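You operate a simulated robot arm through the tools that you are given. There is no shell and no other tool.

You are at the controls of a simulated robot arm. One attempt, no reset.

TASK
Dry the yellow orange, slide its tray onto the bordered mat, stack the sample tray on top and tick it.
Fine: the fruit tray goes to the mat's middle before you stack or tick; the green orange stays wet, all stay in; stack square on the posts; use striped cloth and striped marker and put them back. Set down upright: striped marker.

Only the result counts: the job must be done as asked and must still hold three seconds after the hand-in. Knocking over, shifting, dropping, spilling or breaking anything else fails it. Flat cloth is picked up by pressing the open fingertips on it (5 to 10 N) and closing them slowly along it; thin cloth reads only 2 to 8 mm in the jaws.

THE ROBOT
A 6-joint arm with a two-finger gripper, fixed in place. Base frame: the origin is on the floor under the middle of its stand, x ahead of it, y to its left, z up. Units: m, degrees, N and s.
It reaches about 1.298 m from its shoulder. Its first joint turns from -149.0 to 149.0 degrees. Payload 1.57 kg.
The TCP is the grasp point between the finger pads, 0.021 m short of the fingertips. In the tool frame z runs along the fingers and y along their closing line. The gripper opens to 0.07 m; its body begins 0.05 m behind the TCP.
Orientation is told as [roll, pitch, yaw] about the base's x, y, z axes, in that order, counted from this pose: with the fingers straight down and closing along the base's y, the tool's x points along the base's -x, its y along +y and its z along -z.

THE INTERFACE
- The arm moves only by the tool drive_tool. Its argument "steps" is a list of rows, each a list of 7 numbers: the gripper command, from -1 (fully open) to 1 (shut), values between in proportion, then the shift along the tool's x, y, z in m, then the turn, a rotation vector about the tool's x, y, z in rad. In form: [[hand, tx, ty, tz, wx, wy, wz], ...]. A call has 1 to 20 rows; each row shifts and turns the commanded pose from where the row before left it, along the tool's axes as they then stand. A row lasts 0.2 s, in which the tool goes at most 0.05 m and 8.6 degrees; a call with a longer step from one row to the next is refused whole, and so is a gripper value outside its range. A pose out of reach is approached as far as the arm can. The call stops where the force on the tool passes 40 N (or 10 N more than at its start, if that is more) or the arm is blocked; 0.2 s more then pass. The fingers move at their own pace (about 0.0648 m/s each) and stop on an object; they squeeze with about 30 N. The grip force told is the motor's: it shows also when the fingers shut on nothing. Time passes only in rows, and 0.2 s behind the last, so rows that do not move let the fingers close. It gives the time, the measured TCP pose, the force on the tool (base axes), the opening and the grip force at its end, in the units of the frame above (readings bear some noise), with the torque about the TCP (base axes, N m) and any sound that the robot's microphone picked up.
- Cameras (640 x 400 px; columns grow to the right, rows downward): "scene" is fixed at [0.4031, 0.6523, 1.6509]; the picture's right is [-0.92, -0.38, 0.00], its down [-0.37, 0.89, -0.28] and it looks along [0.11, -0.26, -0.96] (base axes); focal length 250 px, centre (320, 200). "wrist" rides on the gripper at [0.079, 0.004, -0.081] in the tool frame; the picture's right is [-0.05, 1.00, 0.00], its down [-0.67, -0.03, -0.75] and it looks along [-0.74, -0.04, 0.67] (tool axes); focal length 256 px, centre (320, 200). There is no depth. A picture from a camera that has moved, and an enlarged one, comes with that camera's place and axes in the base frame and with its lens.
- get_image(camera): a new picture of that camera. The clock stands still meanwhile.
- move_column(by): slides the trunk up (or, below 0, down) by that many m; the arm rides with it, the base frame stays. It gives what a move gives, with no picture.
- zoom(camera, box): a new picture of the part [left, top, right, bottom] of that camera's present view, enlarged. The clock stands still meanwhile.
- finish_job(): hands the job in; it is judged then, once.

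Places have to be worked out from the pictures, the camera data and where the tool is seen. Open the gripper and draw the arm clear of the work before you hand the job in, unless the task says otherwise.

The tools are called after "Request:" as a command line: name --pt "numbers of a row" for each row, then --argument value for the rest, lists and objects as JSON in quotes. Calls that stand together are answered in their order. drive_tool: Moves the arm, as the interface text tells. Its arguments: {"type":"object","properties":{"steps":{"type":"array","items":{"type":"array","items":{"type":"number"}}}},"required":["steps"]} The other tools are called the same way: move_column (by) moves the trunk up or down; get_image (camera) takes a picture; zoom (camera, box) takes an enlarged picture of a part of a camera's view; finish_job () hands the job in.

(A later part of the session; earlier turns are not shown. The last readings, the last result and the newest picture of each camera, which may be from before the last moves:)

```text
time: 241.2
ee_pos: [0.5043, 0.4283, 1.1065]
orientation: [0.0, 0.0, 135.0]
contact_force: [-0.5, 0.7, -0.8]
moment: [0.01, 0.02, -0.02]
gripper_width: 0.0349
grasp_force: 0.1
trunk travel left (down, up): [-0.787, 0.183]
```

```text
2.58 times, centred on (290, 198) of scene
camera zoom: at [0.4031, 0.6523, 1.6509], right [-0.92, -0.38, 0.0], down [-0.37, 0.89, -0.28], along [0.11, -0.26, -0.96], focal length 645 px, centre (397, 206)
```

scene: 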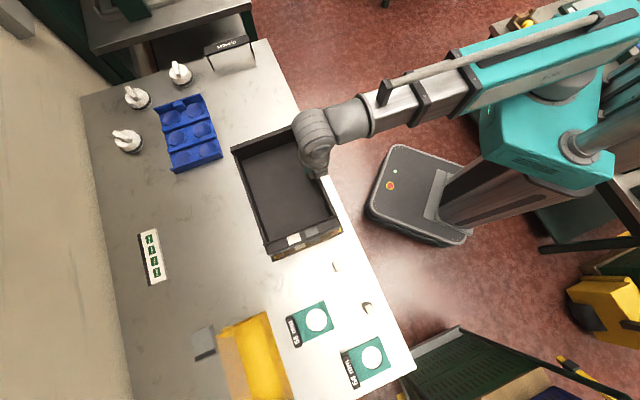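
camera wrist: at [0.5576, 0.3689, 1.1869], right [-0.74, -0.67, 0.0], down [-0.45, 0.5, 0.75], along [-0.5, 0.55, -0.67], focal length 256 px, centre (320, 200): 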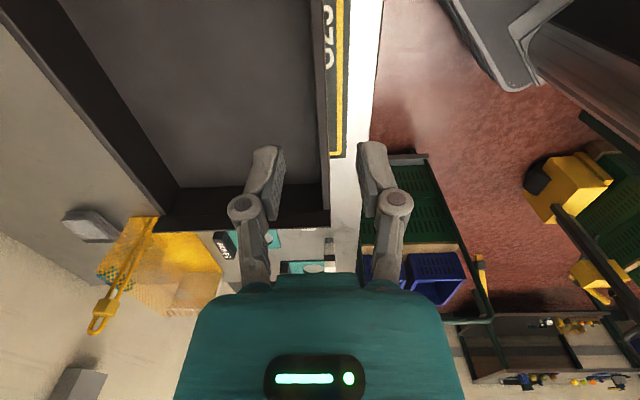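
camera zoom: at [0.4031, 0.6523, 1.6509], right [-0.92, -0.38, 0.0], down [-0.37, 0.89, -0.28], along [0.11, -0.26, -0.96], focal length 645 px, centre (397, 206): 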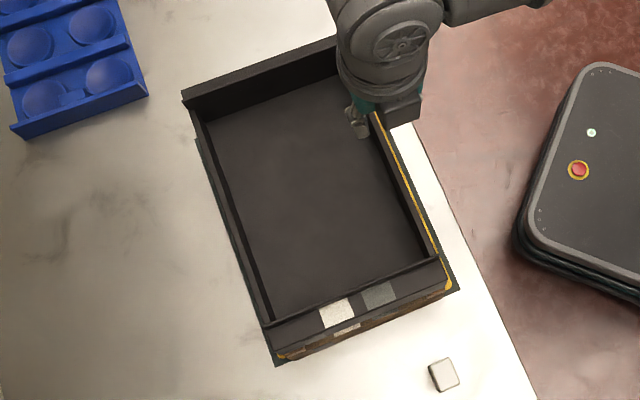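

The tray stands square on the crate. Next the marker: I go back to the two upright blocks for a very close look at their tips to be sure which is the marker.

Request:
drive_tool --pt "-1 0 0 0 0 0 0.1428" --pt "-1 0 0 0 0 0 0.1428" --pt "-1 0 0 0 0 0 0.1428" --pt "-1 0 0 0 0 0 0.1428" --pt "-1 0 0 0 0 0 0.1428" --pt "-1 0 0 0 0 0 0.1428" --pt "-1 0 0 0 0 0 0.1428" --pt "-1 0 0 0 0 0 0.1428" --pt "-1 0 0 0 0 0 0.1428" --pt "-1 0 0 0 0 0 0.1428" --pt "-1 0 0 0 0 0 0.1428"

Request:
drive_tool --pt "-1 0.0185 0.0432 0 0 0 0" --pt "-1 0.0185 0.0432 0 0 0 0" --pt "-1 0.0185 0.0432 0 0 0 0" --pt "-1 0.0185 0.0432 0 0 0 0" --pt "-1 0.0185 0.0432 0 0 0 0" --pt "-1 0.0185 0.0432 0 0 0 0" --pt "-1 0.0185 0.0432 0 0 0 0" --pt "-1 0 0 0 0 -0.125 0" --pt "-1 0 0 0 0 -0.125 0" --pt "-1 0 0 0 0 -0.125 0" --pt "-1 0 0 0 0 -0.125 0"

Request:
move_column --by -0.13

Request:
get_image --camera "wrist"

```text
time: 243.6
ee_pos: [0.5052, 0.4287, 1.1053]
orientation: [0.0, 0.0, 44.8]
contact_force: [-0.4, 0.2, -0.3]
moment: [0.02, -0.03, -0.01]
gripper_width: 0.0699
grasp_force: 0.0
trunk travel left (down, up): [-0.787, 0.183]
```

```text
time: 246.0
ee_pos: [0.1974, 0.5491, 1.1294]
orientation: [-0.1, -28.6, 45.0]
contact_force: [0.5, -0.6, 0.5]
moment: [-0.02, 0.02, 0.02]
gripper_width: 0.0702
grasp_force: 0.1
out of reach, approached as far as the arm can: row 9, 10, 11
trunk travel left (down, up): [-0.787, 0.183]
```

```text
time: 247.6
ee_pos: [0.1981, 0.5509, 0.9999]
orientation: [0.0, -28.6, 45.0]
contact_force: [-1.3, 0.0, -0.8]
moment: [-0.02, 0.03, 0.02]
gripper_width: 0.07
grasp_force: 0.0
trunk travel left (down, up): [-0.657, 0.313]
```

```text
taken
camera wrist: at [0.1194, 0.4764, 1.0319], right [-0.67, 0.74, 0.03], down [0.19, 0.14, 0.97], along [0.72, 0.66, -0.23], focal length 256 px, centre (320, 200)
```

wrist: 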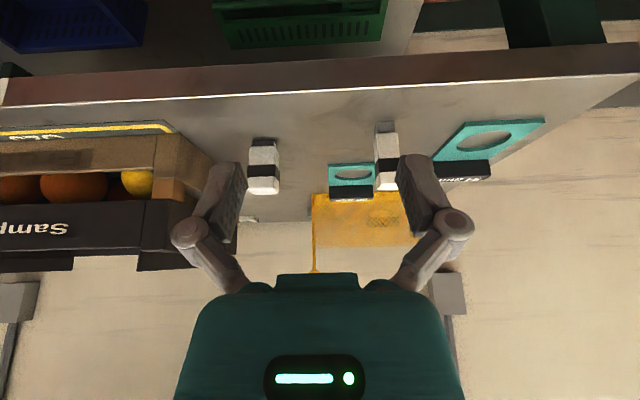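

Request:
zoom --camera "wrist" --box '[235, 125, 295, 205]'

Request:
zoom --camera "wrist" --box '[355, 110, 415, 200]'

Request:
zoom --camera "wrist" --box '[0, 110, 230, 290]'

```text
5.00 times, centred on (265, 165) of wrist
camera zoom: at [0.1194, 0.4764, 1.0319], right [-0.67, 0.74, 0.03], down [0.19, 0.14, 0.97], along [0.72, 0.66, -0.23], focal length 1280 px, centre (595, 375)
```

zoom: 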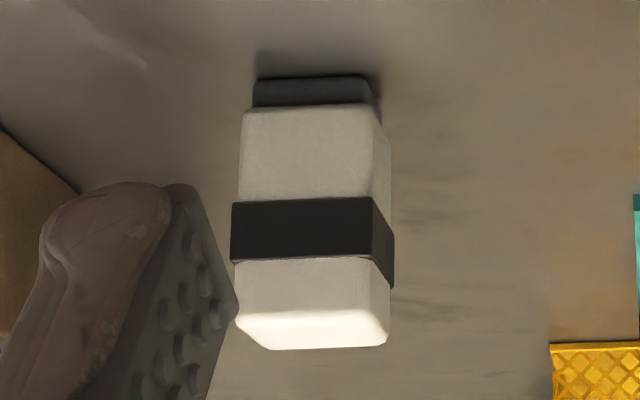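

```text
4.44 times, centred on (385, 155) of wrist
camera zoom: at [0.1194, 0.4764, 1.0319], right [-0.67, 0.74, 0.03], down [0.19, 0.14, 0.97], along [0.72, 0.66, -0.23], focal length 1138 px, centre (31, 400)
```

zoom: 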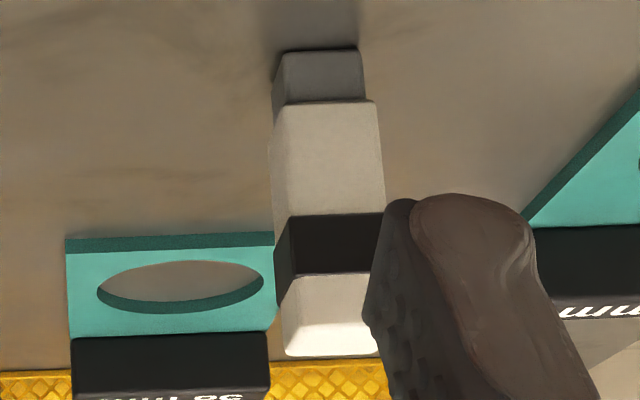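

```text
2.22 times, centred on (115, 200) of wrist
camera zoom: at [0.1194, 0.4764, 1.0319], right [-0.67, 0.74, 0.03], down [0.19, 0.14, 0.97], along [0.72, 0.66, -0.23], focal length 569 px, centre (776, 200)
```

zoom: 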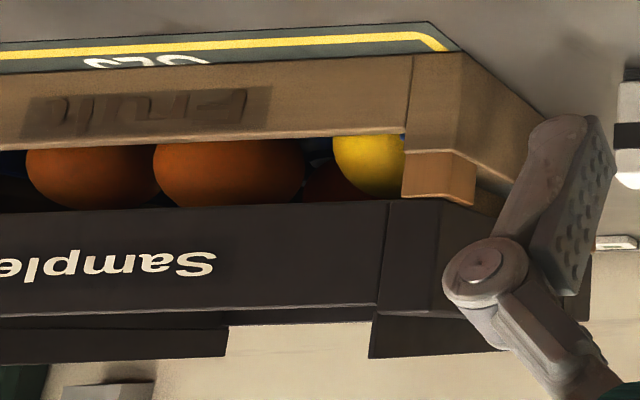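

Block 1 has a thin dark plate as a foot (like a rubber stamp), block 2 a longer narrower grey nib. I zoom further on both feet and on the label patches.

Request:
zoom --camera "wrist" --box '[368, 112, 402, 136]'

Request:
zoom --camera "wrist" --box '[245, 130, 285, 155]'

Request:
zoom --camera "scene" --box '[275, 215, 320, 250]'

Request:
zoom --camera "scene" --box '[540, 0, 640, 60]'

```text
16.00 times, centred on (385, 124) of wrist
camera zoom: at [0.1194, 0.4764, 1.0319], right [-0.67, 0.74, 0.03], down [0.19, 0.14, 0.97], along [0.72, 0.66, -0.23], focal length 4096 px, centre (-720, 1416)
```

zoom: 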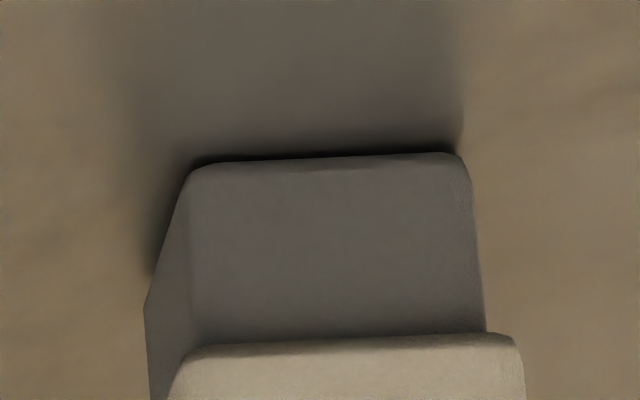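

```text
16.00 times, centred on (265, 142) of wrist
camera zoom: at [0.1194, 0.4764, 1.0319], right [-0.67, 0.74, 0.03], down [0.19, 0.14, 0.97], along [0.72, 0.66, -0.23], focal length 4096 px, centre (1200, 1120)
```

zoom: 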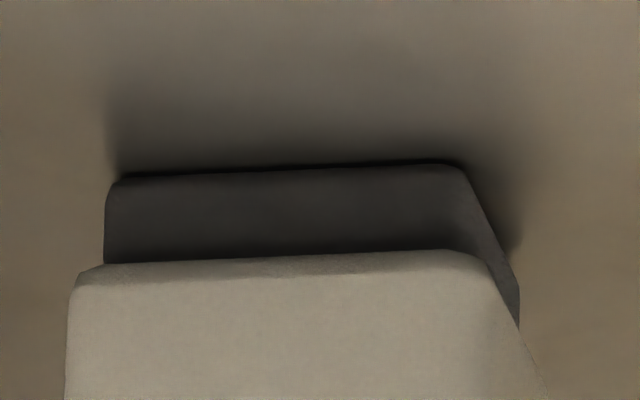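

```text
11.43 times, centred on (298, 232) of scene
camera zoom: at [0.4031, 0.6523, 1.6509], right [-0.92, -0.38, 0.0], down [-0.37, 0.89, -0.28], along [0.11, -0.26, -0.96], focal length 2857 px, centre (577, -171)
```

zoom: 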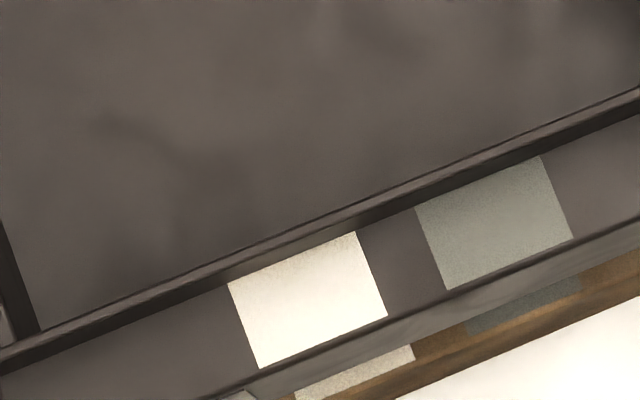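

```text
6.40 times, centred on (590, 30) of scene
camera zoom: at [0.4031, 0.6523, 1.6509], right [-0.92, -0.38, 0.0], down [-0.37, 0.89, -0.28], along [0.11, -0.26, -0.96], focal length 1600 px, centre (-1408, 1288)
```

zoom: 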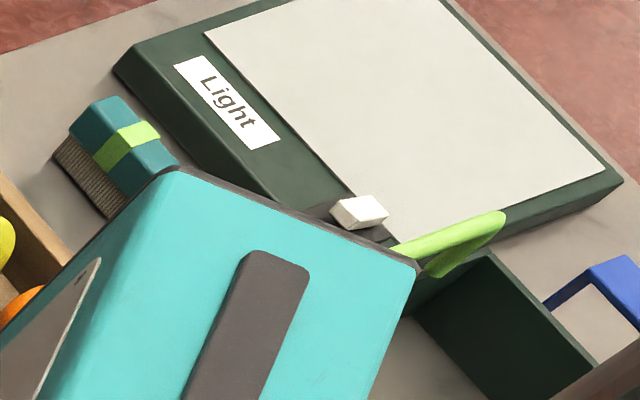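

The other bench shows the same tool kinds with green bands, so the band just marks the set; block 2 (slimmer, taller, felt-like nib) is the marker, block 1 the stamp. I rise, level the hand, turn to −45° and go above block 2.

Request:
move_column --by 0.12

Request:
drive_tool --pt "-1 0 0 0 0 0.125 0" --pt "-1 0 0 0 0 0.125 0" --pt "-1 0 0 0 0 0.125 0" --pt "-1 0 0 0 0 0.124 0" --pt "-1 0 0 0 0 0 0.1428" --pt "-1 0 0 0 0 0 0.1428" --pt "-1 0 0 0 0 0 0.1428" --pt "-1 0 0 0 0 0 0.1428" --pt "-1 0 0 0 0 0 0.1428" --pt "-1 0 0 0 0 0 0.1428" --pt "-1 0 0 0 0 0 0.1428" --pt "-1 0 0 0 0 0 0.1428" --pt "-1 0 0 0 0 0 0.1428" --pt "-1 0 0 0 0 0 0.1428" --pt "-1 0 0 0 0 0 0.1428"

Request:
drive_tool --pt "-1 0.0186 0.0439 0 0 0 0" --pt "-1 0.0186 0.0439 0 0 0 0" --pt "-1 0.0186 0.0439 0 0 0 0"

Request:
zoom --camera "wrist" --box '[0, 0, 640, 4]'

```text
time: 249.1
ee_pos: [0.1987, 0.5502, 1.1184]
orientation: [0.0, -28.6, 45.0]
contact_force: [-0.2, 0.5, -0.7]
moment: [0.03, 0.02, -0.01]
gripper_width: 0.0701
grasp_force: 0.1
trunk travel left (down, up): [-0.777, 0.193]
```

```text
time: 252.3
ee_pos: [0.1984, 0.5505, 1.0969]
orientation: [0.0, 0.0, -45.2]
contact_force: [-0.2, 0.3, -0.2]
moment: [0.0, 0.0, -0.01]
gripper_width: 0.07
grasp_force: 0.0
out of reach, approached as far as the arm can: row 1, 2, 3
trunk travel left (down, up): [-0.777, 0.193]
```

```text
time: 253.1
ee_pos: [0.2546, 0.6846, 1.0955]
orientation: [0.0, 0.0, -45.0]
contact_force: [-0.2, -0.5, 0.4]
moment: [0.0, -0.03, 0.0]
gripper_width: 0.0699
grasp_force: 0.2
trunk travel left (down, up): [-0.777, 0.193]
```

```text
1.00 times, centred on (320, 2) of wrist (not enlarged: the box is as wide or as high as the picture)
camera zoom: at [0.2013, 0.7438, 1.1768], right [0.74, 0.67, 0.0], down [0.45, -0.5, 0.74], along [0.5, -0.55, -0.67], focal length 256 px, centre (320, 398)
```

zoom: 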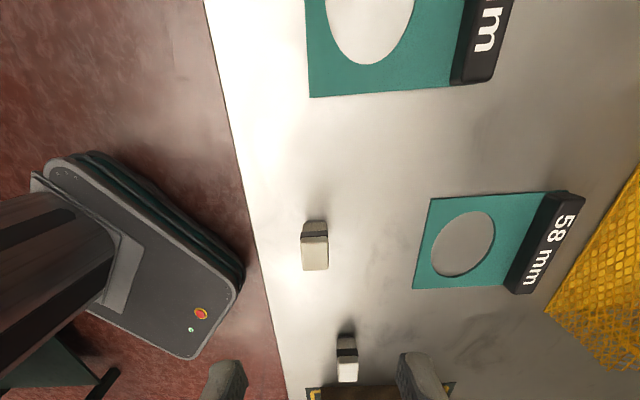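

The marker is ~7 mm further and 4 mm to the side of my axis, turned ~3°. I correct, set the jaws to 45 mm and lower partway.

Request:
drive_tool --pt "-0.286 0.007 -0.004 0 0 0 0" --pt "-0.286 0 0 0 0 0 0.05" --pt "-0.286 0 0 0 0 0 0"

Request:
move_column --by -0.09

Request:
zoom --camera "wrist" --box '[160, 60, 480, 260]'

Request:
zoom --camera "wrist" --box '[160, 0, 480, 10]'

```text
time: 253.9
ee_pos: [0.2454, 0.6858, 1.0964]
orientation: [0.0, -0.1, -48.0]
contact_force: [0.4, -0.6, -0.4]
moment: [0.04, 0.0, 0.01]
gripper_width: 0.0451
grasp_force: 0.0
trunk travel left (down, up): [-0.777, 0.193]
```

```text
time: 255.1
ee_pos: [0.2441, 0.6851, 1.005]
orientation: [0.0, -0.1, -47.9]
contact_force: [0.2, 0.1, 0.3]
moment: [-0.05, -0.02, -0.03]
gripper_width: 0.0449
grasp_force: 0.0
trunk travel left (down, up): [-0.687, 0.283]
```

```text
2.00 times, centred on (320, 160) of wrist
camera zoom: at [0.1952, 0.7469, 1.0871], right [0.78, 0.63, 0.0], down [0.42, -0.52, 0.74], along [0.47, -0.58, -0.67], focal length 512 px, centre (320, 280)
```

zoom: 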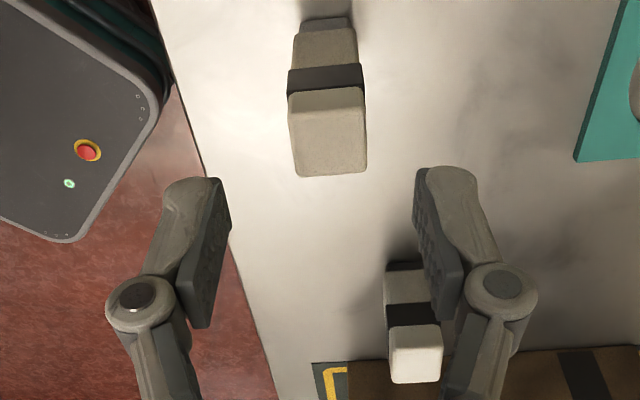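

```text
2.00 times, centred on (320, 5) of wrist
camera zoom: at [0.1952, 0.7469, 1.0871], right [0.78, 0.63, 0.0], down [0.42, -0.52, 0.74], along [0.47, -0.58, -0.67], focal length 512 px, centre (320, 590)
```

zoom: 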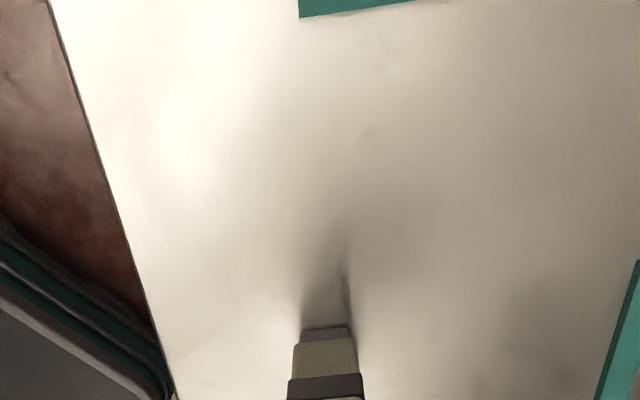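

The marker was already aligned before my 3° turn, so I turn back, and correct the position by 5 mm and 2 mm.

Request:
drive_tool --pt "-0.286 0 0 0 0 0 -0.05" --pt "-0.286 0.005 0.0024 0 0 0 0" --pt "-0.286 0 0 0 0 0 0"

Request:
move_column --by -0.03

Request:
zoom --camera "wrist" --box '[160, 60, 480, 260]'

```text
time: 255.9
ee_pos: [0.2428, 0.6888, 1.0048]
orientation: [0.0, 0.0, -45.0]
contact_force: [-0.2, -0.6, -0.9]
moment: [0.04, 0.02, 0.0]
gripper_width: 0.0449
grasp_force: 0.1
trunk travel left (down, up): [-0.687, 0.283]
```

```text
time: 256.7
ee_pos: [0.2428, 0.6902, 0.9764]
orientation: [0.1, 0.0, -45.0]
contact_force: [-0.2, -0.4, 0.1]
moment: [0.01, 0.02, 0.02]
gripper_width: 0.0449
grasp_force: 0.0
trunk travel left (down, up): [-0.657, 0.313]
```

```text
2.00 times, centred on (320, 160) of wrist
camera zoom: at [0.1904, 0.7483, 1.0571], right [0.74, 0.67, 0.0], down [0.45, -0.5, 0.74], along [0.5, -0.55, -0.67], focal length 512 px, centre (320, 280)
```

zoom: 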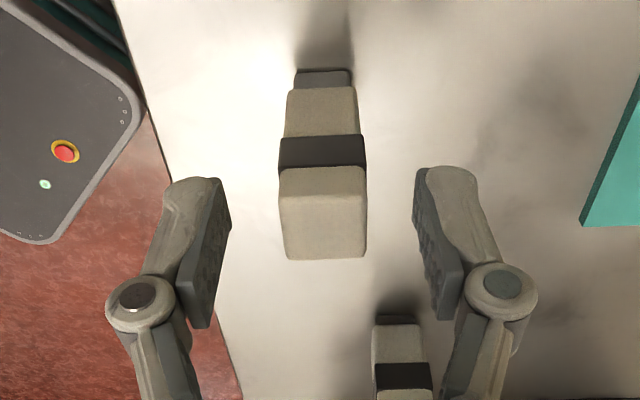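

Well centred. I lower 3 cm more and close on the marker's body.

Request:
move_column --by -0.028

Request:
drive_tool --pt "-0.1 0 0 0 0 0 0" --pt "0.05 0 0 0 0 0 0" --pt "0.15 0 0 0 0 0 0" --pt "0.25 0 0 0 0 0 0" --pt "0.35 0 0 0 0 0 0" --pt "0.5 0 0 0 0 0 0" --pt "0.7 0 0 0 0 0 0" --pt "0.7 0 0 0 0 0 0"

Request:
get_image --camera "wrist"

```text
time: 257.4
ee_pos: [0.2441, 0.6897, 0.9473]
orientation: [0.0, 0.0, -44.9]
contact_force: [-0.1, 0.3, -0.2]
moment: [0.02, -0.04, 0.01]
gripper_width: 0.0451
grasp_force: 0.1
trunk travel left (down, up): [-0.629, 0.341]
```

```text
time: 259.2
ee_pos: [0.243, 0.6898, 0.9491]
orientation: [0.0, 0.0, -45.0]
contact_force: [0.0, -0.4, 0.2]
moment: [0.04, 0.01, -0.01]
gripper_width: 0.0202
grasp_force: 30.0
trunk travel left (down, up): [-0.629, 0.341]
```

```text
taken
camera wrist: at [0.1904, 0.7484, 1.0291], right [0.74, 0.67, 0.0], down [0.45, -0.5, 0.74], along [0.5, -0.55, -0.67], focal length 256 px, centre (320, 200)
```

wrist: 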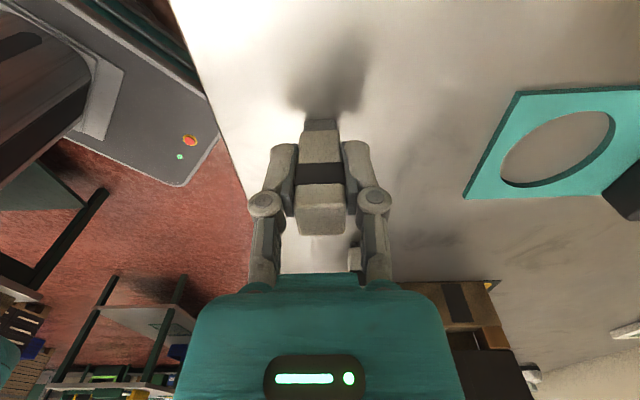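

The marker is gripped at 20 mm (home pose (0.243, 0.690), z 0.948, trunk −0.629). I lift it and check.

Request:
move_column --by 0.13

Request:
get_image --camera "wrist"

Request:
zoom --camera "scene" --box '[330, 255, 420, 345]'

```text
time: 260.8
ee_pos: [0.2434, 0.6887, 1.0789]
orientation: [-0.1, 0.0, -45.1]
contact_force: [0.1, 0.0, -0.6]
moment: [-0.04, -0.02, -0.01]
gripper_width: 0.0198
grasp_force: 30.1
trunk travel left (down, up): [-0.759, 0.211]
```

```text
taken
camera wrist: at [0.1905, 0.7486, 1.1589], right [0.74, 0.67, 0.0], down [0.45, -0.5, 0.74], along [0.5, -0.55, -0.67], focal length 256 px, centre (320, 200)
```

wrist: 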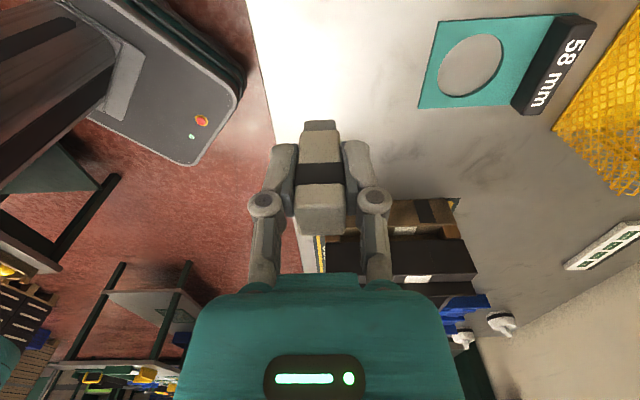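

```text
4.44 times, centred on (375, 300) of scene
camera zoom: at [0.4031, 0.6523, 1.6509], right [-0.92, -0.38, 0.0], down [-0.37, 0.89, -0.28], along [0.11, -0.26, -0.96], focal length 1111 px, centre (76, -244)
```

zoom: 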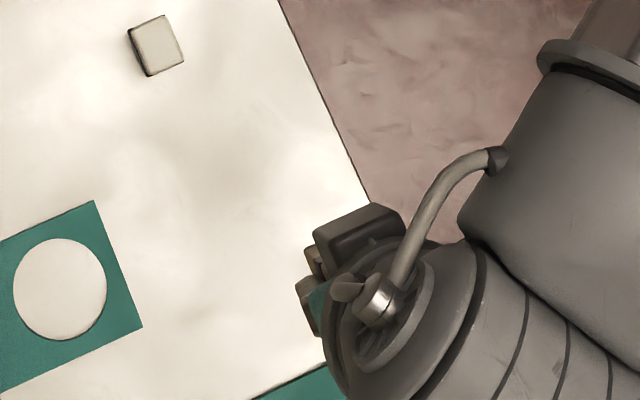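

The marker is in hand, nib down. I raise a bit more and carry it over to the white patch on the sample tray's ledge (c≈0.772, l≈−0.083, height ≈1.02).

Request:
move_column --by 0.045

Request:
drive_tool --pt "0.7 -0.0382 0.0187 0 0 0 0" --pt "0.7 -0.0382 0.0187 0 0 0 0" --pt "0.7 -0.0382 0.0187 0 0 0 0" --pt "0.7 -0.0382 0.0187 0 0 0 0" --pt "0.7 -0.0382 0.0187 0 0 0 0" --pt "0.7 -0.0384 0.0189 0 0 0 0" --pt "0.7 0 0 0 0 0 0"

Request:
get_image --camera "wrist"

Request:
zoom --camera "scene" --box '[250, 200, 350, 270]'

```text
time: 261.6
ee_pos: [0.2438, 0.6897, 1.1229]
orientation: [0.0, 0.0, -45.0]
contact_force: [-0.3, -0.1, -0.9]
moment: [0.01, -0.01, -0.05]
gripper_width: 0.0201
grasp_force: 30.1
trunk travel left (down, up): [-0.804, 0.166]
```

```text
time: 263.2
ee_pos: [0.4835, 0.606, 1.1231]
orientation: [0.0, 0.0, -45.0]
contact_force: [-0.3, -0.6, -0.4]
moment: [-0.01, 0.03, 0.02]
gripper_width: 0.0201
grasp_force: 30.2
trunk travel left (down, up): [-0.804, 0.166]
```

```text
taken
camera wrist: at [0.4313, 0.6656, 1.2041], right [0.74, 0.67, 0.0], down [0.45, -0.5, 0.74], along [0.5, -0.55, -0.67], focal length 256 px, centre (320, 200)
```

wrist: 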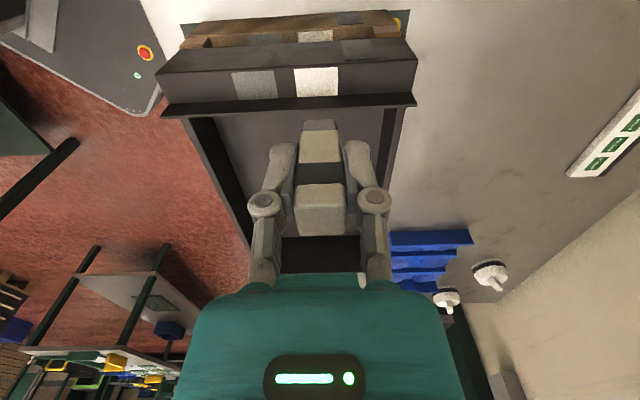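

```text
5.71 times, centred on (300, 235) of scene
camera zoom: at [0.4031, 0.6523, 1.6509], right [-0.92, -0.38, 0.0], down [-0.37, 0.89, -0.28], along [0.11, -0.26, -0.96], focal length 1428 px, centre (434, 0)
```

zoom: 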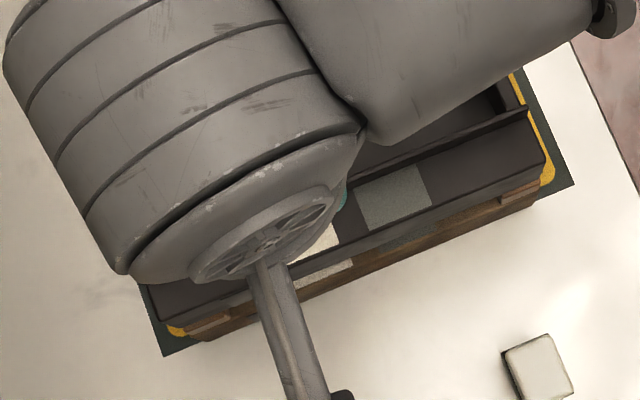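

The nib projects right onto the white patch. Before lowering I zoom in to measure the ledge/lip geometry around the patch.

Request:
zoom --camera "wrist" --box '[150, 0, 430, 130]'

Request:
zoom --camera "wrist" --box '[260, 50, 380, 130]'

```text
2.29 times, centred on (290, 65) of wrist
camera zoom: at [0.4313, 0.6656, 1.2041], right [0.74, 0.67, 0.0], down [0.45, -0.5, 0.74], along [0.5, -0.55, -0.67], focal length 585 px, centre (389, 509)
```

zoom: 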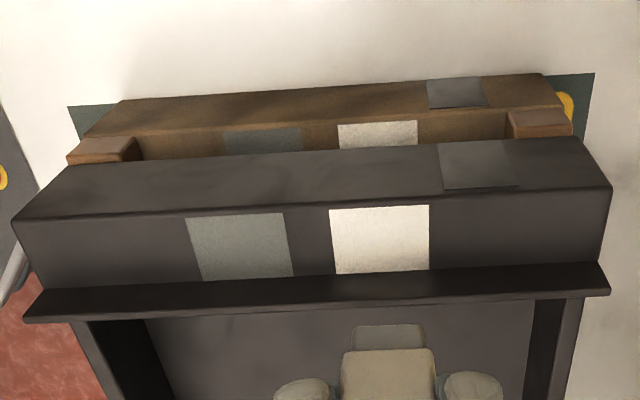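

```text
5.00 times, centred on (320, 90) of wrist
camera zoom: at [0.4313, 0.6656, 1.2041], right [0.74, 0.67, 0.0], down [0.45, -0.5, 0.74], along [0.5, -0.55, -0.67], focal length 1280 px, centre (320, 750)
```

zoom: 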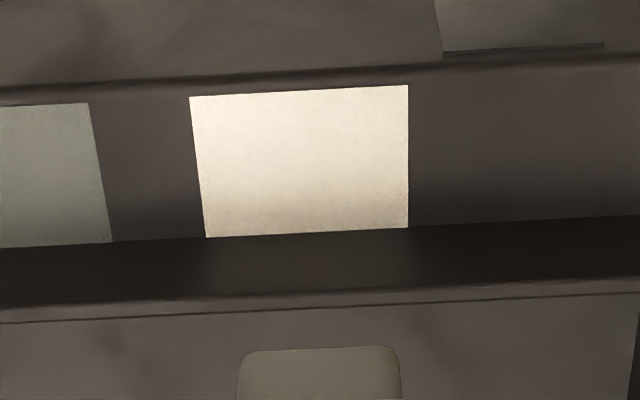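

The patch lies on a ~2 cm deep ledge bounded by an ~18 mm lip. I lower the nib to just above lip height and re-check where it will land.

Request:
move_column --by -0.03

Request:
zoom --camera "wrist" --box '[230, 40, 410, 150]'

```text
time: 264.0
ee_pos: [0.4839, 0.6047, 1.0935]
orientation: [0.1, 0.1, -45.0]
contact_force: [0.2, 0.1, 0.1]
moment: [-0.01, 0.0, -0.04]
gripper_width: 0.02
grasp_force: 30.1
trunk travel left (down, up): [-0.774, 0.196]
```

```text
3.56 times, centred on (320, 95) of wrist
camera zoom: at [0.4311, 0.6658, 1.174], right [0.74, 0.67, 0.0], down [0.45, -0.5, 0.74], along [0.5, -0.55, -0.67], focal length 910 px, centre (320, 573)
```

zoom: 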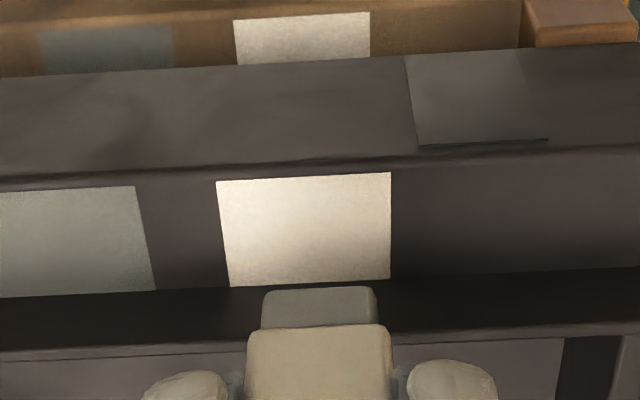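

Triangulating both views puts the ledge at z≈1.021 with the lip 11 mm behind my nib axis. I shift 3 mm outward and 2 mm sideways, then lower further.

Request:
drive_tool --pt "0.7 0.003 -0.002 0 0 0 0"

Request:
move_column --by -0.018

Request:
zoom --camera "wrist" --box '[230, 40, 410, 150]'

```text
time: 264.4
ee_pos: [0.4792, 0.609, 1.0933]
orientation: [0.1, 0.0, -44.9]
contact_force: [-0.6, -0.1, -0.3]
moment: [-0.02, -0.01, -0.01]
gripper_width: 0.0202
grasp_force: 29.8
trunk travel left (down, up): [-0.774, 0.196]
```

```text
time: 265.1
ee_pos: [0.4809, 0.6076, 1.0747]
orientation: [-0.1, -0.1, -45.0]
contact_force: [-0.3, 0.6, 0.4]
moment: [0.03, 0.01, 0.0]
gripper_width: 0.0199
grasp_force: 30.4
trunk travel left (down, up): [-0.756, 0.214]
```

```text
3.56 times, centred on (320, 95) of wrist
camera zoom: at [0.4276, 0.6667, 1.156], right [0.74, 0.67, 0.0], down [0.45, -0.5, 0.74], along [0.5, -0.55, -0.67], focal length 910 px, centre (320, 573)
```

zoom: 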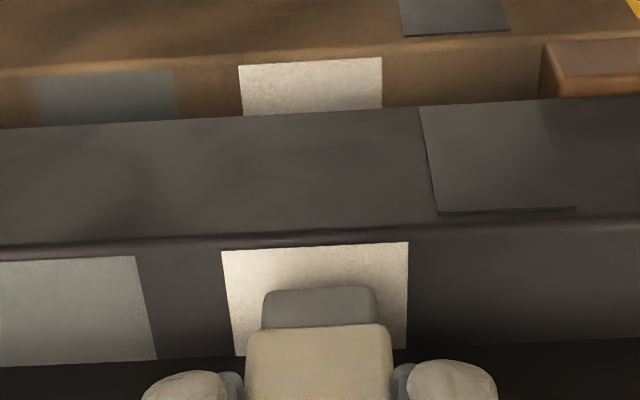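

The nib hangs over the middle of the white patch. I lower in small steps to contact.

Request:
move_column --by -0.004

Request:
move_column --by -0.0015

```text
time: 265.6
ee_pos: [0.4806, 0.6084, 1.0712]
orientation: [0.0, 0.0, -45.0]
contact_force: [-0.1, 0.2, 0.1]
moment: [-0.04, 0.02, 0.02]
gripper_width: 0.0198
grasp_force: 30.2
trunk travel left (down, up): [-0.752, 0.218]
```

```text
time: 266.1
ee_pos: [0.4807, 0.6075, 1.0688]
orientation: [0.0, -0.1, -45.1]
contact_force: [-0.1, 0.4, -1.3]
moment: [0.0, 0.0, 0.03]
gripper_width: 0.0196
grasp_force: 30.4
trunk travel left (down, up): [-0.751, 0.219]
```

Request:
move_column --by -0.001

```text
time: 266.6
ee_pos: [0.4805, 0.6073, 1.0683]
orientation: [0.0, -0.1, -45.0]
contact_force: [0.0, -0.6, -0.1]
moment: [-0.01, 0.0, -0.03]
gripper_width: 0.0199
grasp_force: 29.4
trunk travel left (down, up): [-0.75, 0.22]
```

Request:
move_column --by -0.001

```text
time: 267.1
ee_pos: [0.4795, 0.6076, 1.0688]
orientation: [0.1, 0.0, -44.9]
contact_force: [1.3, 1.4, 7.0]
moment: [0.02, -0.11, 0.01]
gripper_width: 0.02
grasp_force: 30.2
trunk travel left (down, up): [-0.749, 0.221]
```

Contact at 7 N. I ease slightly and draw a small tick stroke within the patch.

Request:
move_column --by 0.0004

Request:
drive_tool --pt "0.7 0.001 -0.002 0 0 0 0" --pt "0.7 0.0005 -0.002 0 0 0 0" --pt "0.7 0 -0.001 0 0 0 0" --pt "0.7 -0.001 0.002 0 0 0 0" --pt "0.7 -0.001 0.0025 0 0 0 0" --pt "0.7 -0.001 0.0025 0 0 0 0" --pt "0.7 -0.0005 0.002 0 0 0 0" --pt "0.7 0 0.001 0 0 0 0"

Request:
zoom --camera "wrist" --box '[230, 40, 410, 150]'

```text
time: 267.6
ee_pos: [0.4786, 0.6076, 1.0677]
orientation: [0.0, 0.0, -45.1]
contact_force: [1.4, -0.2, 2.9]
moment: [-0.01, -0.01, 0.02]
gripper_width: 0.0198
grasp_force: 30.2
trunk travel left (down, up): [-0.749, 0.221]
```

```text
time: 269.4
ee_pos: [0.4852, 0.6084, 1.0678]
orientation: [0.0, -0.1, -44.9]
contact_force: [-0.7, 0.0, 1.2]
moment: [-0.01, 0.02, 0.0]
gripper_width: 0.0198
grasp_force: 30.3
trunk travel left (down, up): [-0.749, 0.221]
```

```text
3.56 times, centred on (320, 95) of wrist
camera zoom: at [0.432, 0.6688, 1.149], right [0.74, 0.67, 0.0], down [0.45, -0.5, 0.74], along [0.5, -0.55, -0.67], focal length 910 px, centre (320, 573)
```

zoom: 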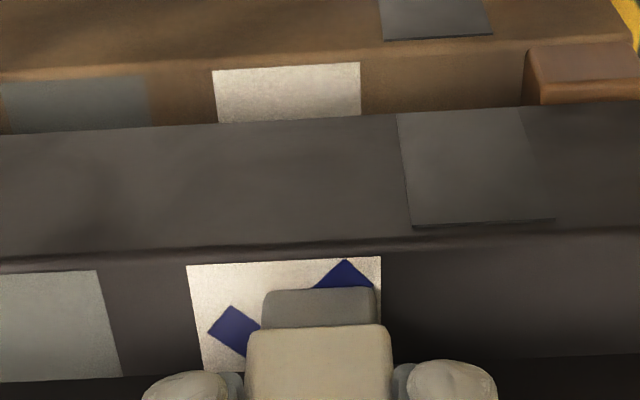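

A blue tick has appeared on the white patch. I lift the marker straight up and check the stack.

Request:
move_column --by 0.056

Request:
zoom --camera "wrist" --box '[150, 0, 430, 130]'

```text
time: 270.4
ee_pos: [0.4843, 0.6103, 1.1235]
orientation: [0.0, -0.1, -45.0]
contact_force: [0.3, 0.1, -0.2]
moment: [-0.02, 0.01, 0.0]
gripper_width: 0.0199
grasp_force: 30.2
trunk travel left (down, up): [-0.805, 0.165]
```

```text
2.29 times, centred on (290, 65) of wrist
camera zoom: at [0.4321, 0.6692, 1.2048], right [0.74, 0.67, 0.0], down [0.45, -0.5, 0.74], along [0.5, -0.55, -0.67], focal length 585 px, centre (389, 509)
```

zoom: 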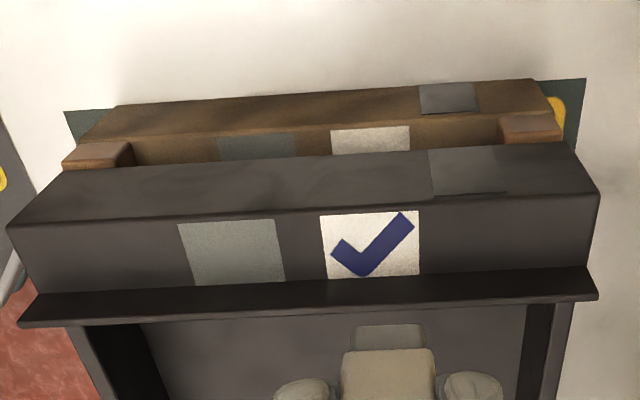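

The tick is clear and well inside the white patch. I carry the marker back to its home position.

Request:
drive_tool --pt "0.7 0.038 -0.0191 0 0 0 0" --pt "0.7 0.038 -0.0191 0 0 0 0" --pt "0.7 0.038 -0.0191 0 0 0 0" --pt "0.7 0.038 -0.0191 0 0 0 0" --pt "0.7 0.038 -0.0191 0 0 0 0" --pt "0.7 0.0374 -0.0191 0 0 0 0" --pt "0.7 0 0 0 0 0 0"

```text
time: 272.0
ee_pos: [0.2431, 0.6898, 1.1242]
orientation: [-0.1, 0.0, -45.0]
contact_force: [-0.5, 0.5, -0.3]
moment: [0.0, 0.01, 0.0]
gripper_width: 0.0199
grasp_force: 30.0
trunk travel left (down, up): [-0.805, 0.165]
```

Exactly above home. I lower most of the way, then in small steps until it stands.

Request:
move_column --by -0.168

Request:
move_column --by -0.005

```text
time: 273.9
ee_pos: [0.2432, 0.6889, 0.9554]
orientation: [0.0, 0.1, -45.0]
contact_force: [0.1, -0.2, 0.3]
moment: [-0.01, 0.0, -0.01]
gripper_width: 0.0196
grasp_force: 30.3
trunk travel left (down, up): [-0.637, 0.333]
```

```text
time: 274.4
ee_pos: [0.2439, 0.6892, 0.9514]
orientation: [0.0, -0.1, -45.0]
contact_force: [-0.8, -0.3, -0.4]
moment: [-0.01, 0.02, -0.01]
gripper_width: 0.0199
grasp_force: 29.9
trunk travel left (down, up): [-0.632, 0.338]
```

Request:
move_column --by -0.0015

Request:
move_column --by -0.001

```text
time: 274.9
ee_pos: [0.2445, 0.69, 0.9489]
orientation: [0.0, 0.0, -45.0]
contact_force: [-0.3, -0.5, 0.2]
moment: [0.0, 0.0, 0.05]
gripper_width: 0.0198
grasp_force: 29.4
trunk travel left (down, up): [-0.631, 0.339]
```

```text
time: 275.4
ee_pos: [0.2435, 0.6898, 0.948]
orientation: [-0.1, 0.1, -45.0]
contact_force: [0.2, 0.0, -0.6]
moment: [0.01, -0.03, 0.01]
gripper_width: 0.0199
grasp_force: 30.0
trunk travel left (down, up): [-0.63, 0.34]
```

Request:
move_column --by -0.001

```text
time: 275.9
ee_pos: [0.2432, 0.6889, 0.9486]
orientation: [0.0, 0.0, -45.0]
contact_force: [0.9, 1.7, 9.7]
moment: [0.08, -0.06, -0.01]
gripper_width: 0.0199
grasp_force: 30.0
trunk travel left (down, up): [-0.629, 0.341]
```

It touches down (9.7 N). I ease off half a millimetre and open slowly.

Request:
move_column --by 0.0006

Request:
drive_tool --pt "0.42 0 0 0 0 0 0" --pt "0.38 0 0 0 0 0 0" --pt "0.32 0 0 0 0 0 0" --pt "0.25 0 0 0 0 0 0" --pt "0.1 0 0 0 0 0 0" --pt "-0.1 0 0 0 0 0 0" --pt "-0.286 0 0 0 0 0 0" --pt "-0.286 0 0 0 0 0 0"

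Request:
zoom --camera "wrist" --box '[160, 60, 480, 260]'

```text
time: 276.5
ee_pos: [0.2438, 0.69, 0.9484]
orientation: [0.0, 0.0, -45.0]
contact_force: [1.0, 1.2, 2.1]
moment: [0.01, -0.04, -0.03]
gripper_width: 0.0201
grasp_force: 30.3
trunk travel left (down, up): [-0.629, 0.341]
```

```text
time: 278.3
ee_pos: [0.2443, 0.6899, 0.9476]
orientation: [0.0, -0.1, -45.0]
contact_force: [-0.5, 0.4, 0.1]
moment: [0.01, 0.0, 0.0]
gripper_width: 0.0447
grasp_force: 0.0
trunk travel left (down, up): [-0.629, 0.341]
```

```text
2.00 times, centred on (320, 160) of wrist
camera zoom: at [0.1911, 0.7487, 1.029], right [0.74, 0.67, 0.0], down [0.45, -0.5, 0.74], along [0.5, -0.55, -0.67], focal length 512 px, centre (320, 280)
```

zoom: 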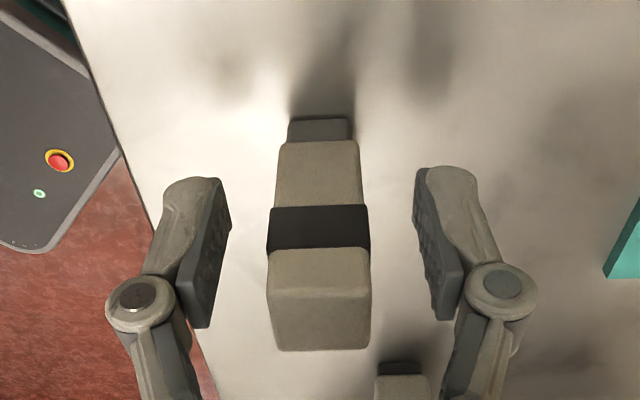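

The marker stands upright. I withdraw straight up and verify.

Request:
move_column --by 0.15

Request:
zoom --camera "wrist" --box '[0, 0, 640, 4]'

Request:
get_image --camera "scene"

```text
time: 280.0
ee_pos: [0.2443, 0.6902, 1.0981]
orientation: [0.0, 0.1, -45.0]
contact_force: [0.9, 0.1, -1.1]
moment: [0.02, 0.0, 0.01]
gripper_width: 0.0451
grasp_force: 0.0
trunk travel left (down, up): [-0.779, 0.191]
```

```text
1.00 times, centred on (320, 2) of wrist (not enlarged: the box is as wide or as high as the picture)
camera zoom: at [0.1912, 0.7488, 1.1789], right [0.74, 0.67, 0.0], down [0.45, -0.5, 0.74], along [0.5, -0.55, -0.67], focal length 256 px, centre (320, 398)
```

zoom: 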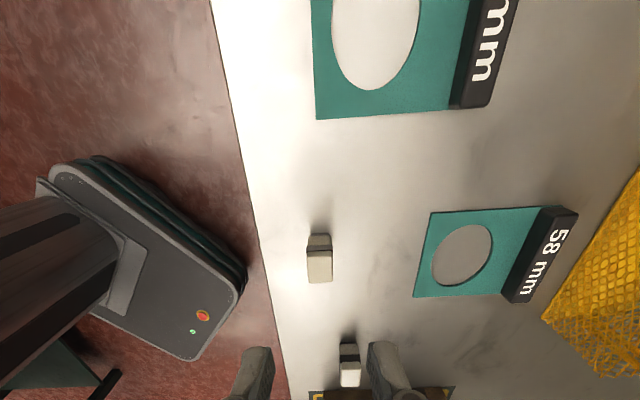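

```text
taken
```

scene: 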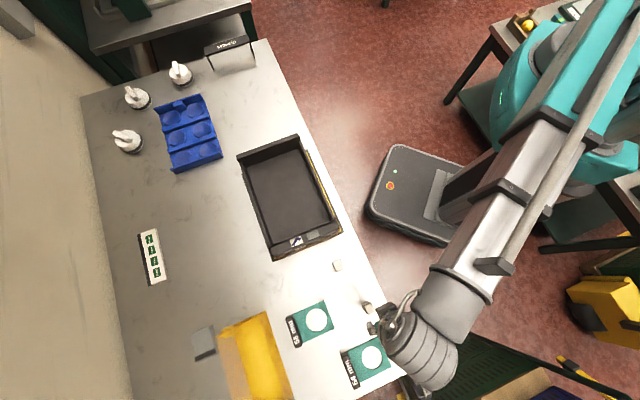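

The marker is back, upright, and the stamp untouched. I now check the stack's squareness from the robot side, viewing the near −l corner level-on.

Request:
drive_tool --pt "-1 0 0 0 0 0 -0.1428" --pt "-1 0 0 0 0 0 -0.1428" --pt "-1 0 0 0 0 0 -0.1428" --pt "-1 0 0 0 0 0 -0.1428" --pt "-1 0 0 0 0 0 -0.1428" --pt "-1 0 0 0 0 0 -0.1428" --pt "-1 0 0 0 0 0 -0.1428" --pt "-1 0 0 0 0 0 -0.1428" --pt "-1 0 0 0 0 0 -0.1428" --pt "-1 0 0 0 0 0 -0.1428" --pt "-1 0 0 0 0 0 -0.1428"

Request:
drive_tool --pt "-1 0.0172 -0.0376 0 0 0 0" --pt "-1 0.0172 -0.0376 0 0 0 0" --pt "-1 0.0172 -0.0376 0 0 0 0" --pt "-1 0.0172 -0.0376 0 0 0 0" --pt "-1 0.0172 -0.0376 0 0 0 0" --pt "-1 0.0172 -0.0376 0 0 0 0" --pt "-1 0 0 0 0 -0.125 0" --pt "-1 0 0 0 0 -0.125 0" --pt "-1 0 0 0 0 -0.125 0" --pt "-1 0 0 0 0 -0.125 0"

Request:
get_image --camera "wrist"

```text
time: 282.4
ee_pos: [0.2422, 0.6897, 1.099]
orientation: [0.1, 0.0, 45.1]
contact_force: [0.6, 0.4, 0.3]
moment: [-0.01, -0.03, 0.0]
gripper_width: 0.0702
grasp_force: 0.0
trunk travel left (down, up): [-0.779, 0.191]
```

```text
time: 284.6
ee_pos: [0.3483, 0.4908, 1.1201]
orientation: [-0.1, -28.6, 45.0]
contact_force: [0.6, 0.3, -0.1]
moment: [-0.02, 0.02, 0.01]
gripper_width: 0.07
grasp_force: 0.0
out of reach, approached as far as the arm can: row 8, 9, 10
trunk travel left (down, up): [-0.779, 0.191]
```

```text
taken
camera wrist: at [0.2694, 0.4168, 1.1538], right [-0.67, 0.74, 0.03], down [0.19, 0.14, 0.97], along [0.72, 0.66, -0.23], focal length 256 px, centre (320, 200)
```

wrist: 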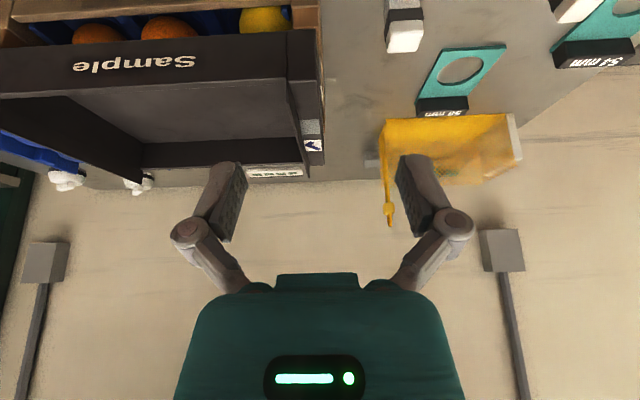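

Request:
move_column --by -0.165

Request:
get_image --camera "wrist"

Request:
zoom --camera "wrist" --box '[180, 60, 400, 220]'

```text
time: 286.5
ee_pos: [0.3487, 0.4894, 0.9563]
orientation: [0.0, -28.5, 44.9]
contact_force: [0.9, 0.6, 0.6]
moment: [0.03, -0.03, 0.02]
gripper_width: 0.0699
grasp_force: 0.1
trunk travel left (down, up): [-0.614, 0.356]
```

```text
taken
camera wrist: at [0.2693, 0.4165, 0.9889], right [-0.67, 0.74, 0.03], down [0.19, 0.14, 0.97], along [0.72, 0.66, -0.23], focal length 256 px, centre (320, 200)
```

wrist: 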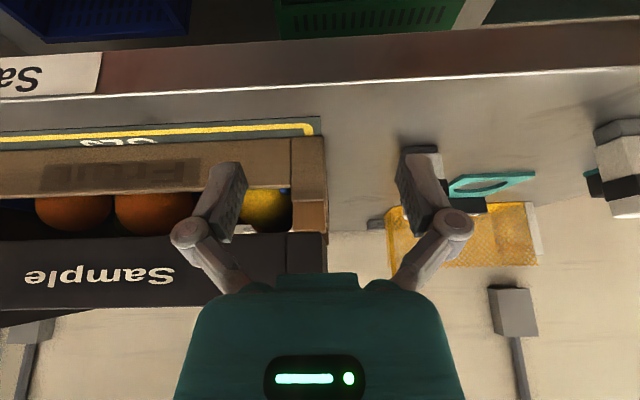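

```text
2.50 times, centred on (290, 140) of wrist
camera zoom: at [0.2693, 0.4165, 0.9889], right [-0.67, 0.74, 0.03], down [0.19, 0.14, 0.97], along [0.72, 0.66, -0.23], focal length 640 px, centre (395, 350)
```

zoom: 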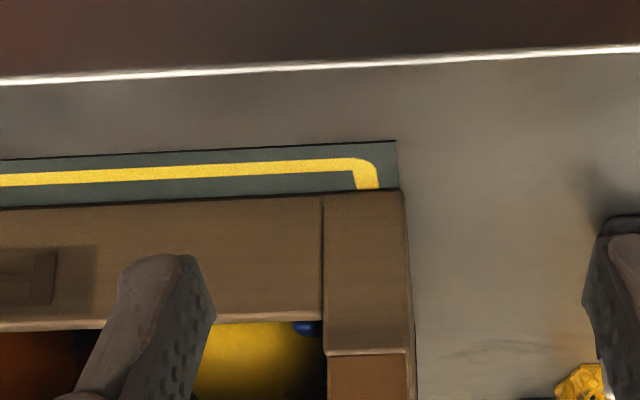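

Request:
zoom --camera "wrist" --box '[250, 180, 370, 275]'

Request:
zoom --camera "wrist" --box '[260, 120, 360, 260]'

```text
4.21 times, centred on (310, 228) of wrist
camera zoom: at [0.2693, 0.4165, 0.9889], right [-0.67, 0.74, 0.03], down [0.19, 0.14, 0.97], along [0.72, 0.66, -0.23], focal length 1078 px, centre (362, 84)
```

zoom: 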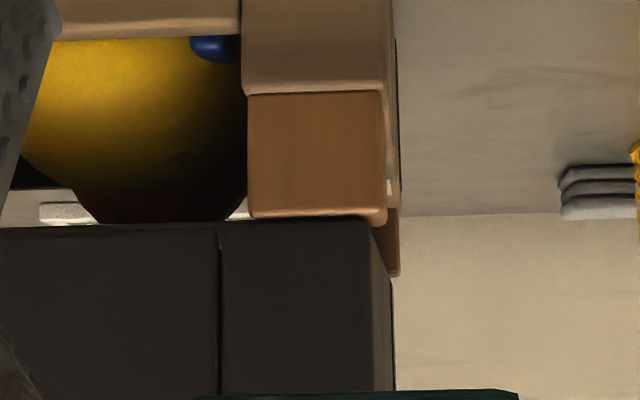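

```text
2.86 times, centred on (310, 190) of wrist
camera zoom: at [0.2693, 0.4165, 0.9889], right [-0.67, 0.74, 0.03], down [0.19, 0.14, 0.97], along [0.72, 0.66, -0.23], focal length 731 px, centre (349, 229)
```

zoom: 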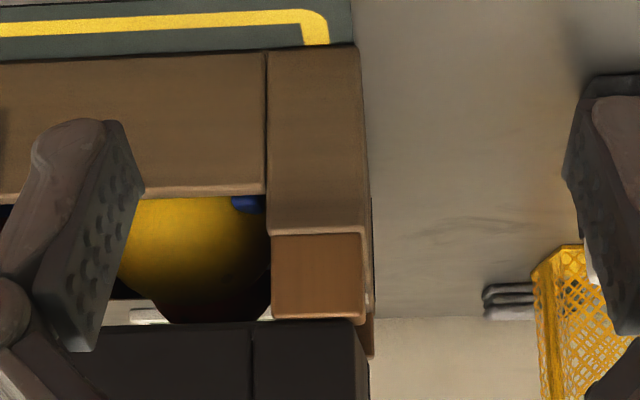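

At the corner the tray edge is only ~2 mm inside the post's edge – square and centred. Now I raise and level the hand and withdraw toward the start pose, then do a final check of the whole bench.

Request:
move_column --by 0.25

Request:
drive_tool --pt "-1 0 0 0 0 0.125 0" --pt "-1 0 0 0 0 0.125 0" --pt "-1 0 0 0 0 0.125 0" --pt "-1 0 0 0 0 0.124 0" --pt "-1 0.02 0.035 0 0 0 0" --pt "-1 0.015 0.035 0 0 0 0" --pt "-1 0.01 0.035 0 0 0 0"

Request:
get_image --camera "scene"

Request:
zoom --camera "scene" --box '[215, 120, 365, 275]'

Request:
zoom --camera "scene" --box '[0, 390, 640, 400]'

```text
time: 289.1
ee_pos: [0.3492, 0.4903, 1.2067]
orientation: [-0.1, -28.5, 45.0]
contact_force: [-0.4, 0.0, 1.2]
moment: [0.0, -0.01, -0.01]
gripper_width: 0.0702
grasp_force: 0.0
trunk travel left (down, up): [-0.864, 0.106]
```

```text
time: 290.7
ee_pos: [0.2421, 0.5326, 1.1832]
orientation: [0.0, 0.0, 44.9]
contact_force: [0.1, -0.7, 0.1]
moment: [0.03, -0.05, 0.01]
gripper_width: 0.0699
grasp_force: 0.1
out of reach, approached as far as the arm can: row 1, 2, 3
trunk travel left (down, up): [-0.864, 0.106]
```

```text
taken
```

scene: 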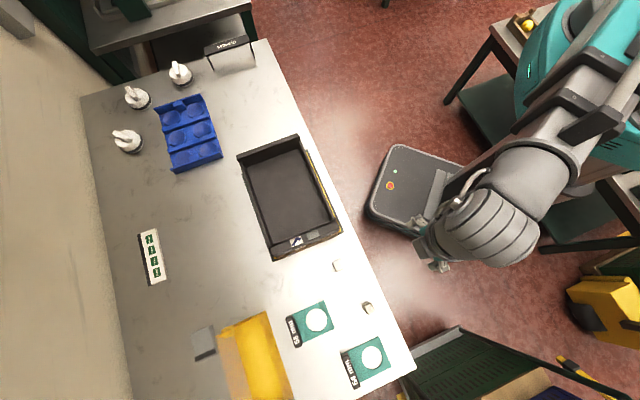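

```text
2.58 times, centred on (290, 198) of scene
camera zoom: at [0.4031, 0.6523, 1.6509], right [-0.92, -0.38, 0.0], down [-0.37, 0.89, -0.28], along [0.11, -0.26, -0.96], focal length 645 px, centre (397, 206)
```

zoom: 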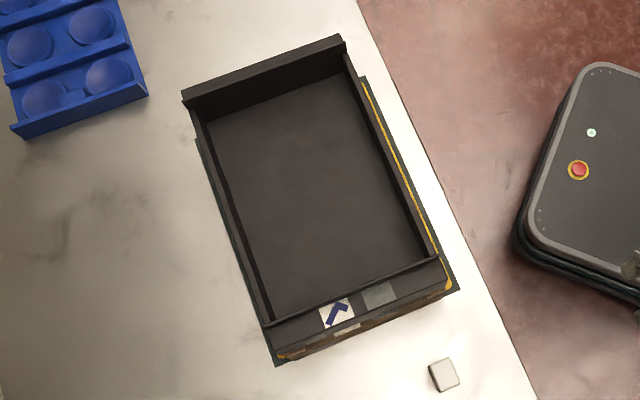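

```text
1.00 times, centred on (320, 395) of scene (not enlarged: the box is as wide or as high as the picture)
camera zoom: at [0.4031, 0.6523, 1.6509], right [-0.92, -0.38, 0.0], down [-0.37, 0.89, -0.28], along [0.11, -0.26, -0.96], focal length 250 px, centre (320, 5)
```

zoom: 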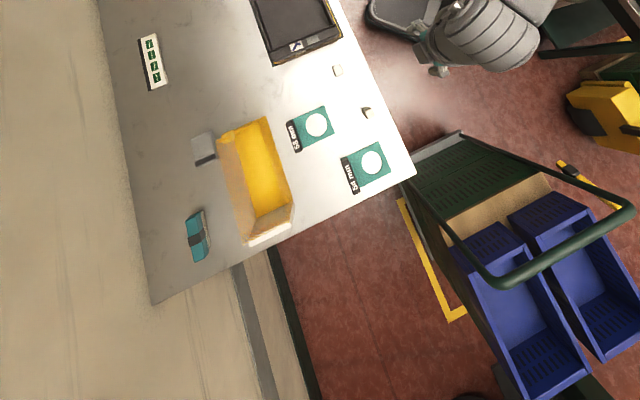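

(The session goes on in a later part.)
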